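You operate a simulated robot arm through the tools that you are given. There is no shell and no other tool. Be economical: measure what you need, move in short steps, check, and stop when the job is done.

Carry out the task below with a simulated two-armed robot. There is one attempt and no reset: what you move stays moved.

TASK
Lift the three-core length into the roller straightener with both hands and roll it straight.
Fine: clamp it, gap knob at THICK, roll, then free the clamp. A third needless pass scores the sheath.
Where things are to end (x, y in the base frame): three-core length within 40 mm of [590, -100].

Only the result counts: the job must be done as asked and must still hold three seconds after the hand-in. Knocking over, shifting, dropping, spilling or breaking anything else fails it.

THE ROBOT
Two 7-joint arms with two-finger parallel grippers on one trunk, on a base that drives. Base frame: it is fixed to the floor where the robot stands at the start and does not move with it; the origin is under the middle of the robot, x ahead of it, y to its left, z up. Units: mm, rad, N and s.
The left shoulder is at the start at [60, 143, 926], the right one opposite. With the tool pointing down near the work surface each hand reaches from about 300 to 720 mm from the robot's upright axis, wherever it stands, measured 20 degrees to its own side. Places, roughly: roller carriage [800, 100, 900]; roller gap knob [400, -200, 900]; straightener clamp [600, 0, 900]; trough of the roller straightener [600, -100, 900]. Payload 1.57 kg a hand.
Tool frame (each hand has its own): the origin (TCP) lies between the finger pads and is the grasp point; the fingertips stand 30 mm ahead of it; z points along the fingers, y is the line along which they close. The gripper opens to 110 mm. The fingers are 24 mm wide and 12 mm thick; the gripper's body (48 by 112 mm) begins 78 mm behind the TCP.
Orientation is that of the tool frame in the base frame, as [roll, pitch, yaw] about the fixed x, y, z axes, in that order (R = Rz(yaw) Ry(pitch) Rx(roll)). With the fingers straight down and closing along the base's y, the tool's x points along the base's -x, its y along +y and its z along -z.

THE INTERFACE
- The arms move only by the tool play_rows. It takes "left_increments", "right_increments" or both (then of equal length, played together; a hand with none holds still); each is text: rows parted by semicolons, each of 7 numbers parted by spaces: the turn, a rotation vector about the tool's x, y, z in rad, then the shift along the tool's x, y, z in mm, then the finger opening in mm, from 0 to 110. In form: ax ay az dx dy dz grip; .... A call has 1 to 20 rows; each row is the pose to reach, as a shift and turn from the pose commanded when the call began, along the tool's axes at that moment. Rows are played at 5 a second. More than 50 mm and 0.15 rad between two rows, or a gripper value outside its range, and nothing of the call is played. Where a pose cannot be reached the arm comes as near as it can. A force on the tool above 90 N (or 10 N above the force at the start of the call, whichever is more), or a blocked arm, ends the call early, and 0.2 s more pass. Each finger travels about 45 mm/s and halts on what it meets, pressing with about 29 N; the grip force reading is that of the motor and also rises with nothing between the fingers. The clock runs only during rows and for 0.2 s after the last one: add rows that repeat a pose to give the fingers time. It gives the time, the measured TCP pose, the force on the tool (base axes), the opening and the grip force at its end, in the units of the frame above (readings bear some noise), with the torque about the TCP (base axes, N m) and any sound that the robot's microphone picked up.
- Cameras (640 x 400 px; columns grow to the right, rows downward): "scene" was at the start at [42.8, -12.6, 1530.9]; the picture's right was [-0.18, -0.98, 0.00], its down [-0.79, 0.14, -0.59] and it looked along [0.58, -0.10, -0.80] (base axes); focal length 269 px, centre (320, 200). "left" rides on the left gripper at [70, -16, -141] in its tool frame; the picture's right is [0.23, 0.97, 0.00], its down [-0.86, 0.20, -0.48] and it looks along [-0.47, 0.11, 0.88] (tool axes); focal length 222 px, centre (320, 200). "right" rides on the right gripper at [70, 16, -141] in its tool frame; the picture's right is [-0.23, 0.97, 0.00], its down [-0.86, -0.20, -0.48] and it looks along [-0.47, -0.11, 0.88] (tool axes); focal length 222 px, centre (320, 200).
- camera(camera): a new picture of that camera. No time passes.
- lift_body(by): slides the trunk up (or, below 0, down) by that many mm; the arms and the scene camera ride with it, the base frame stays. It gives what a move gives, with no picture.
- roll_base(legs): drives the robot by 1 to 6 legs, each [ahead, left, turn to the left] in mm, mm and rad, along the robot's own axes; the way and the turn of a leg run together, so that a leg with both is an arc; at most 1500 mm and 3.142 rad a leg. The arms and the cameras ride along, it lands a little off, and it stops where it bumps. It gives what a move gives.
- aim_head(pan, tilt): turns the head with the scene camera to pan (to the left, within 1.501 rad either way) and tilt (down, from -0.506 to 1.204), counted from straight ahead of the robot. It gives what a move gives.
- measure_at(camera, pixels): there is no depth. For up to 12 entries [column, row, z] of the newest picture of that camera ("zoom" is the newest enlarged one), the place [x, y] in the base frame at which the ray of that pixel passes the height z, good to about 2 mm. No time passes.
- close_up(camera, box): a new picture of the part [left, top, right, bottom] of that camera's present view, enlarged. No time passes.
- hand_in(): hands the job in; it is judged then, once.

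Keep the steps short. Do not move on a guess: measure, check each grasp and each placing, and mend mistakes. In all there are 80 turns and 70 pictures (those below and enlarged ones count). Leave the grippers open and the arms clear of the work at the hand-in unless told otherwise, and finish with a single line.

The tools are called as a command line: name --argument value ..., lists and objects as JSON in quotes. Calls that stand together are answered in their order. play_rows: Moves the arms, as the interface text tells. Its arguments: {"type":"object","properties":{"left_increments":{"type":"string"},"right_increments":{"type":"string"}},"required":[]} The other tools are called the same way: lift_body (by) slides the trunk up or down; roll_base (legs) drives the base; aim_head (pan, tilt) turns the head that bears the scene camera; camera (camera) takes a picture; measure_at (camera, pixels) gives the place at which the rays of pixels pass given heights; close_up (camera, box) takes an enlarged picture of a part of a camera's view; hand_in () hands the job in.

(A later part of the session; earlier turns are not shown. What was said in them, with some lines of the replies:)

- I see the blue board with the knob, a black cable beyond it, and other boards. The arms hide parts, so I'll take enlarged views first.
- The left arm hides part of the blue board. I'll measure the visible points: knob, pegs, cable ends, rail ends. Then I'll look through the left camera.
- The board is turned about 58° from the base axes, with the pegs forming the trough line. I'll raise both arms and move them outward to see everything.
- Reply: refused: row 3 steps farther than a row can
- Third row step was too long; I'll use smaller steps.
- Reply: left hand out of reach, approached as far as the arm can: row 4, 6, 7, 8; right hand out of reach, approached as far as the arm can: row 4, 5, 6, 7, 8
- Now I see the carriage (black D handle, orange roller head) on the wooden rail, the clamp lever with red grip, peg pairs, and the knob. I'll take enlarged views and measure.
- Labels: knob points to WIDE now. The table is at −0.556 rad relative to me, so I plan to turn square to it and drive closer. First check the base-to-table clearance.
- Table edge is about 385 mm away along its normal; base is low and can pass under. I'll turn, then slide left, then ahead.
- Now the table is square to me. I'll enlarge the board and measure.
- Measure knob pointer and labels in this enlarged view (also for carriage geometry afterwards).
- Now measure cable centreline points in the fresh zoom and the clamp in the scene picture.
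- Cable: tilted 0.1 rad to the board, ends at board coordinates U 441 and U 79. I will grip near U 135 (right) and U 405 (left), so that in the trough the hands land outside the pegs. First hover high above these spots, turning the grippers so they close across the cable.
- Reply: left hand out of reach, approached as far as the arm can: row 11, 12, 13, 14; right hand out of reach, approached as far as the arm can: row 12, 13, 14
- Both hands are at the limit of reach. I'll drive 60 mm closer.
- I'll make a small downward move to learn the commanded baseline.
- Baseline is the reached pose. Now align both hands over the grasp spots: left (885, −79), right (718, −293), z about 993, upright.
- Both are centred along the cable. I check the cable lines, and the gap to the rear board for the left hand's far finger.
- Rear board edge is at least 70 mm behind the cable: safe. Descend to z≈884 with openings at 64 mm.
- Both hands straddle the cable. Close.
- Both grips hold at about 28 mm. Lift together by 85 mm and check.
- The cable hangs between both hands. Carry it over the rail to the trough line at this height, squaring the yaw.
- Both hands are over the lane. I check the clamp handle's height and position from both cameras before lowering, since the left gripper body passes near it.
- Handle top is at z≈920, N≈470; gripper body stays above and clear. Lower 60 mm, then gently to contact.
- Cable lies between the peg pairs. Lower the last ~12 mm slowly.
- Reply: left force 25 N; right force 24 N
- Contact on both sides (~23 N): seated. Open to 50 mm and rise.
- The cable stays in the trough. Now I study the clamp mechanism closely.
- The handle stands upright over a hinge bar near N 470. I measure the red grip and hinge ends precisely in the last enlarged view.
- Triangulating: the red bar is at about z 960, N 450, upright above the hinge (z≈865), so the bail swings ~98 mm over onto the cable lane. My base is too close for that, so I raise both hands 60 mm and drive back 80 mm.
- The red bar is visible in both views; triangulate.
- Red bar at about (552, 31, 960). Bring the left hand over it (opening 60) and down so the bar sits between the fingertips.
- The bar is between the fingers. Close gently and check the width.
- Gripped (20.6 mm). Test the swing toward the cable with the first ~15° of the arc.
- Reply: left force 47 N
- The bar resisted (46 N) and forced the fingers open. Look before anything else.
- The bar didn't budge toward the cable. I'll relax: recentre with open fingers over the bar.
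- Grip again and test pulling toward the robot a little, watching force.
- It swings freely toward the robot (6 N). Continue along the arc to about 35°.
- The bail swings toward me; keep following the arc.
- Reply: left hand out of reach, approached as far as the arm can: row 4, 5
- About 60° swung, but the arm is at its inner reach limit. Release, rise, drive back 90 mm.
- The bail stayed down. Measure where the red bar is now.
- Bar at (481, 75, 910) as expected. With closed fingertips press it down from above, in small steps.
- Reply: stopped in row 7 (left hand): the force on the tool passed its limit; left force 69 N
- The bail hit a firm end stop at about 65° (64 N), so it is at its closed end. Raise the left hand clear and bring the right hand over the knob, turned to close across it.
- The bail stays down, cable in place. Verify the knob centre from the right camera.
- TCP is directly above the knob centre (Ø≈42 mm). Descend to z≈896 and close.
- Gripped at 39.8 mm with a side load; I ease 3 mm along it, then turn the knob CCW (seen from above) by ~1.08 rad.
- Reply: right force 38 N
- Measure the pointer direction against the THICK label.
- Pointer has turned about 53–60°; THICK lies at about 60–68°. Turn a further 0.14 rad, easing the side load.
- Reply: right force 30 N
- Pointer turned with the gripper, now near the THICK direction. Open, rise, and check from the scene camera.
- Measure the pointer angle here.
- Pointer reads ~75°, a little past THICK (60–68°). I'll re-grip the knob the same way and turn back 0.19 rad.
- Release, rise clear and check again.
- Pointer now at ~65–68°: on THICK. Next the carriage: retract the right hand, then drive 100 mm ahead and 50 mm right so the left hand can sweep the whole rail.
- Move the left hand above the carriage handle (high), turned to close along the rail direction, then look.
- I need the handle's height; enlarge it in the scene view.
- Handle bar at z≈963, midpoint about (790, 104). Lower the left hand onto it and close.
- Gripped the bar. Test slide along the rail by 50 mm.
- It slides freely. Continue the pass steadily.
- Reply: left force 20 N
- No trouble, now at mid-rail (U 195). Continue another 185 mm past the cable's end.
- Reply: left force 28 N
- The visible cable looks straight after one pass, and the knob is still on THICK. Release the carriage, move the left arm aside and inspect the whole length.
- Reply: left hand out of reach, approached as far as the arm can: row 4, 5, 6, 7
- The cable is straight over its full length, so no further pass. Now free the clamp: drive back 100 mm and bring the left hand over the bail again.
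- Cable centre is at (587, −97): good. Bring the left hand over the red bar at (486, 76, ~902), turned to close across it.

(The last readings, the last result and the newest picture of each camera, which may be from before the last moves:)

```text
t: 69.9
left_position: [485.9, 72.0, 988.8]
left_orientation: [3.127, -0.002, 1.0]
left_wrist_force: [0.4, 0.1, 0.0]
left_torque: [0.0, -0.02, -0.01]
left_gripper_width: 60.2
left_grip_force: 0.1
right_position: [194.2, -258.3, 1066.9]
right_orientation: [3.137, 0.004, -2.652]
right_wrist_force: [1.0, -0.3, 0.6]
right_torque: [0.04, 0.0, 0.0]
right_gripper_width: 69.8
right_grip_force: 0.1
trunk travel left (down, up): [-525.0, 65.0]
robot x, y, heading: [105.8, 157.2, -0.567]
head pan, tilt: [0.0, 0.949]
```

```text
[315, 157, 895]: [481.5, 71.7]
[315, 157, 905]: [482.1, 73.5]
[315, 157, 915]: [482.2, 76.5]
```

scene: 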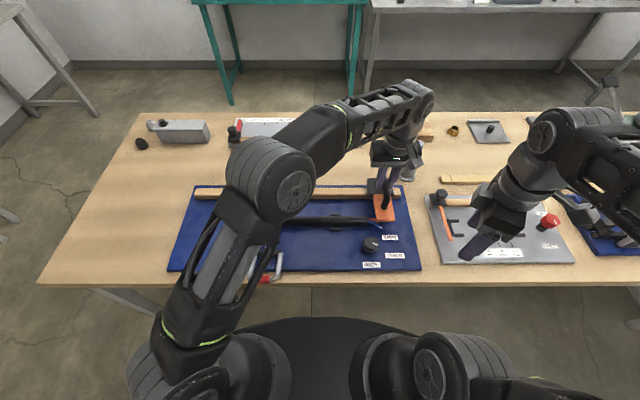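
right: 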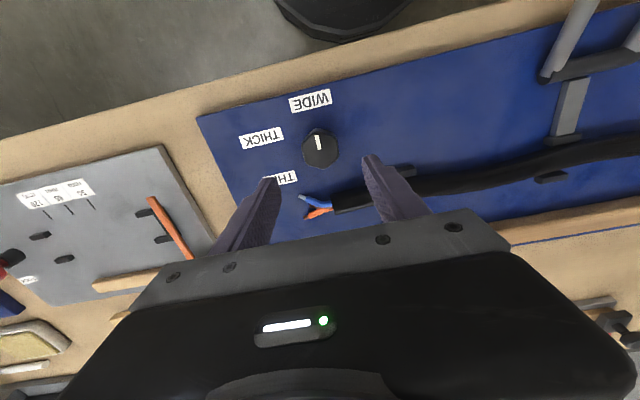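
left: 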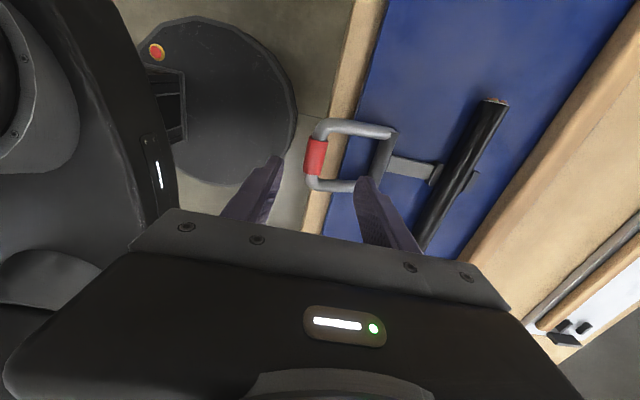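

Bar at (482, 74, 905). Shift 4 mm, descend to z≈921 and close.

play_rows --left_increments "0 0 0 0 -4 25 60;0 0 0 0 -4 50 60;0 0 0 0 -4 68 60;0 0 0 0 -4 68 40;0 0 0 0 -4 68 20;0 0 0 0 -4 68 10;0 0 0 0 -4 68 10"

```text
t: 71.5
left_position: [483.8, 77.5, 921.0]
left_orientation: [3.127, -0.002, 1.003]
left_wrist_force: [3.7, -2.9, -1.2]
left_torque: [-0.15, -0.03, 0.13]
left_gripper_width: 20.6
left_grip_force: 26.3
right_position: [194.8, -259.2, 1067.5]
right_orientation: [3.14, 0.005, -2.653]
right_wrist_force: [0.1, 0.2, 0.6]
right_torque: [-0.02, -0.02, 0.0]
right_gripper_width: 70.2
right_grip_force: 0.0
trunk travel left (down, up): [-525.0, 65.0]
robot x, y, heading: [108.3, 150.4, -0.566]
head pan, tilt: [0.0, 0.949]
```

Gripped. Swing the bail back up along its arc to upright.

play_rows --left_increments "0 0 0 0 7 -11.2 10;0 0 0 0 15.6 -21.4 10;0 0 0 0 25.4 -30.3 10;0 0 0 0 36.4 -37.7 10;0 0 0 0 48.3 -43.5 10;0 0 0 0 60.9 -47.6 10;0 0 0 0 74 -49.9 10;0 0 0 0 83 -50.4 10;0 0 0 0 85 -50.4 10;0 0 0 0 85 -50.4 10"

```text
t: 73.7
left_position: [551.8, 33.4, 971.6]
left_orientation: [3.131, -0.003, 1.004]
left_wrist_force: [-27.9, 8.5, -3.9]
left_torque: [-0.23, 0.65, 0.17]
left_gripper_width: 20.5
left_grip_force: 33.9
right_position: [192.5, -256.9, 1067.9]
right_orientation: [3.14, 0.005, -2.653]
right_wrist_force: [-0.1, -0.4, -0.2]
right_torque: [-0.01, -0.01, 0.02]
right_gripper_width: 69.9
right_grip_force: 0.0
trunk travel left (down, up): [-525.0, 65.0]
robot x, y, heading: [105.2, 155.0, -0.564]
head pan, tilt: [0.0, 0.949]
```

The bail is upright against its stop (29 N). Release, rise and pull back the left hand, then check.

play_rows --left_increments "0 0 0 0 -3 0 40;0 0 0 0 -2 0 70;0 0 0 0 -2 0 70;0 0 0 0 -2 -40 70;0 0 0 0 -2 -80 80;0 0 0 35 -20 -90 100;0 0 0 75 -40 -90 110;0 0 0 115 -60 -90 110;0 0 0 155 -80 -90 110;0 0 0 195 -100 -90 110;0 0 0 195 -100 -90 110" --right_increments "0 0 0 0 0 0 80;0 0 0 0 0 0 100;0 0 0 0 0 0 110;0 0 0 0 0 0 110;0 0 0 0 0 0 110;0 0 0 0 0 0 110;0 0 0 0 0 0 110;0 0 0 0 0 0 110;0 0 0 0 0 0 110;0 0 0 0 0 0 110;0 0 0 0 0 0 110"

camera --camera "scene"

close_up --camera "scene" --box '[220, 150, 420, 270]'

```text
t: 76.1
left_position: [572.4, 252.3, 1057.4]
left_orientation: [3.127, -0.002, 1.004]
left_wrist_force: [0.7, -0.1, -0.4]
left_torque: [0.0, 0.0, 0.0]
left_gripper_width: 109.9
left_grip_force: 0.0
right_position: [195.5, -256.9, 1067.3]
right_orientation: [3.138, 0.003, -2.653]
right_wrist_force: [0.2, 0.0, -0.4]
right_torque: [-0.01, -0.02, -0.02]
right_gripper_width: 110.0
right_grip_force: 0.0
trunk travel left (down, up): [-525.0, 65.0]
robot x, y, heading: [109.9, 151.9, -0.569]
head pan, tilt: [0.0, 0.949]
```

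```text
5 pictures are left
```

scene: 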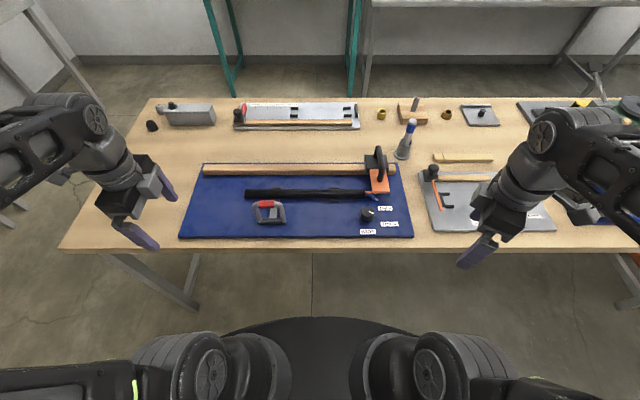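

```text
3.20 times, centred on (320, 210) of scene
```

zoom: 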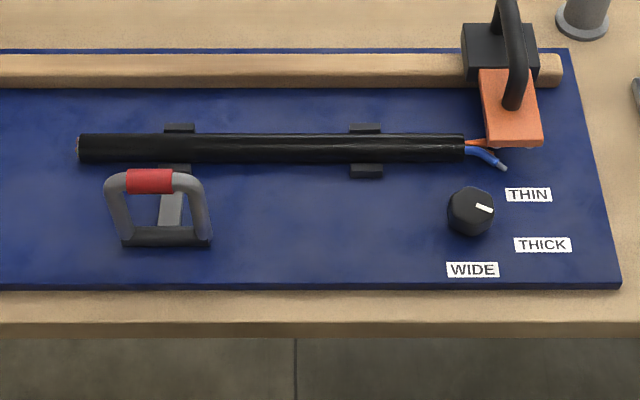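

The cable is straight and in the trough, the bail is upright (free), the knob is on THICK, nothing else has moved, and both hands are open and clear. Handing in.

hand_in

```text
The job is handed in.
```

The three-core length is rolled straight in one pass, centred at about (587, −97), with the clamp freed, the knob at THICK, and the carriage left at the far (right) end of its rail.
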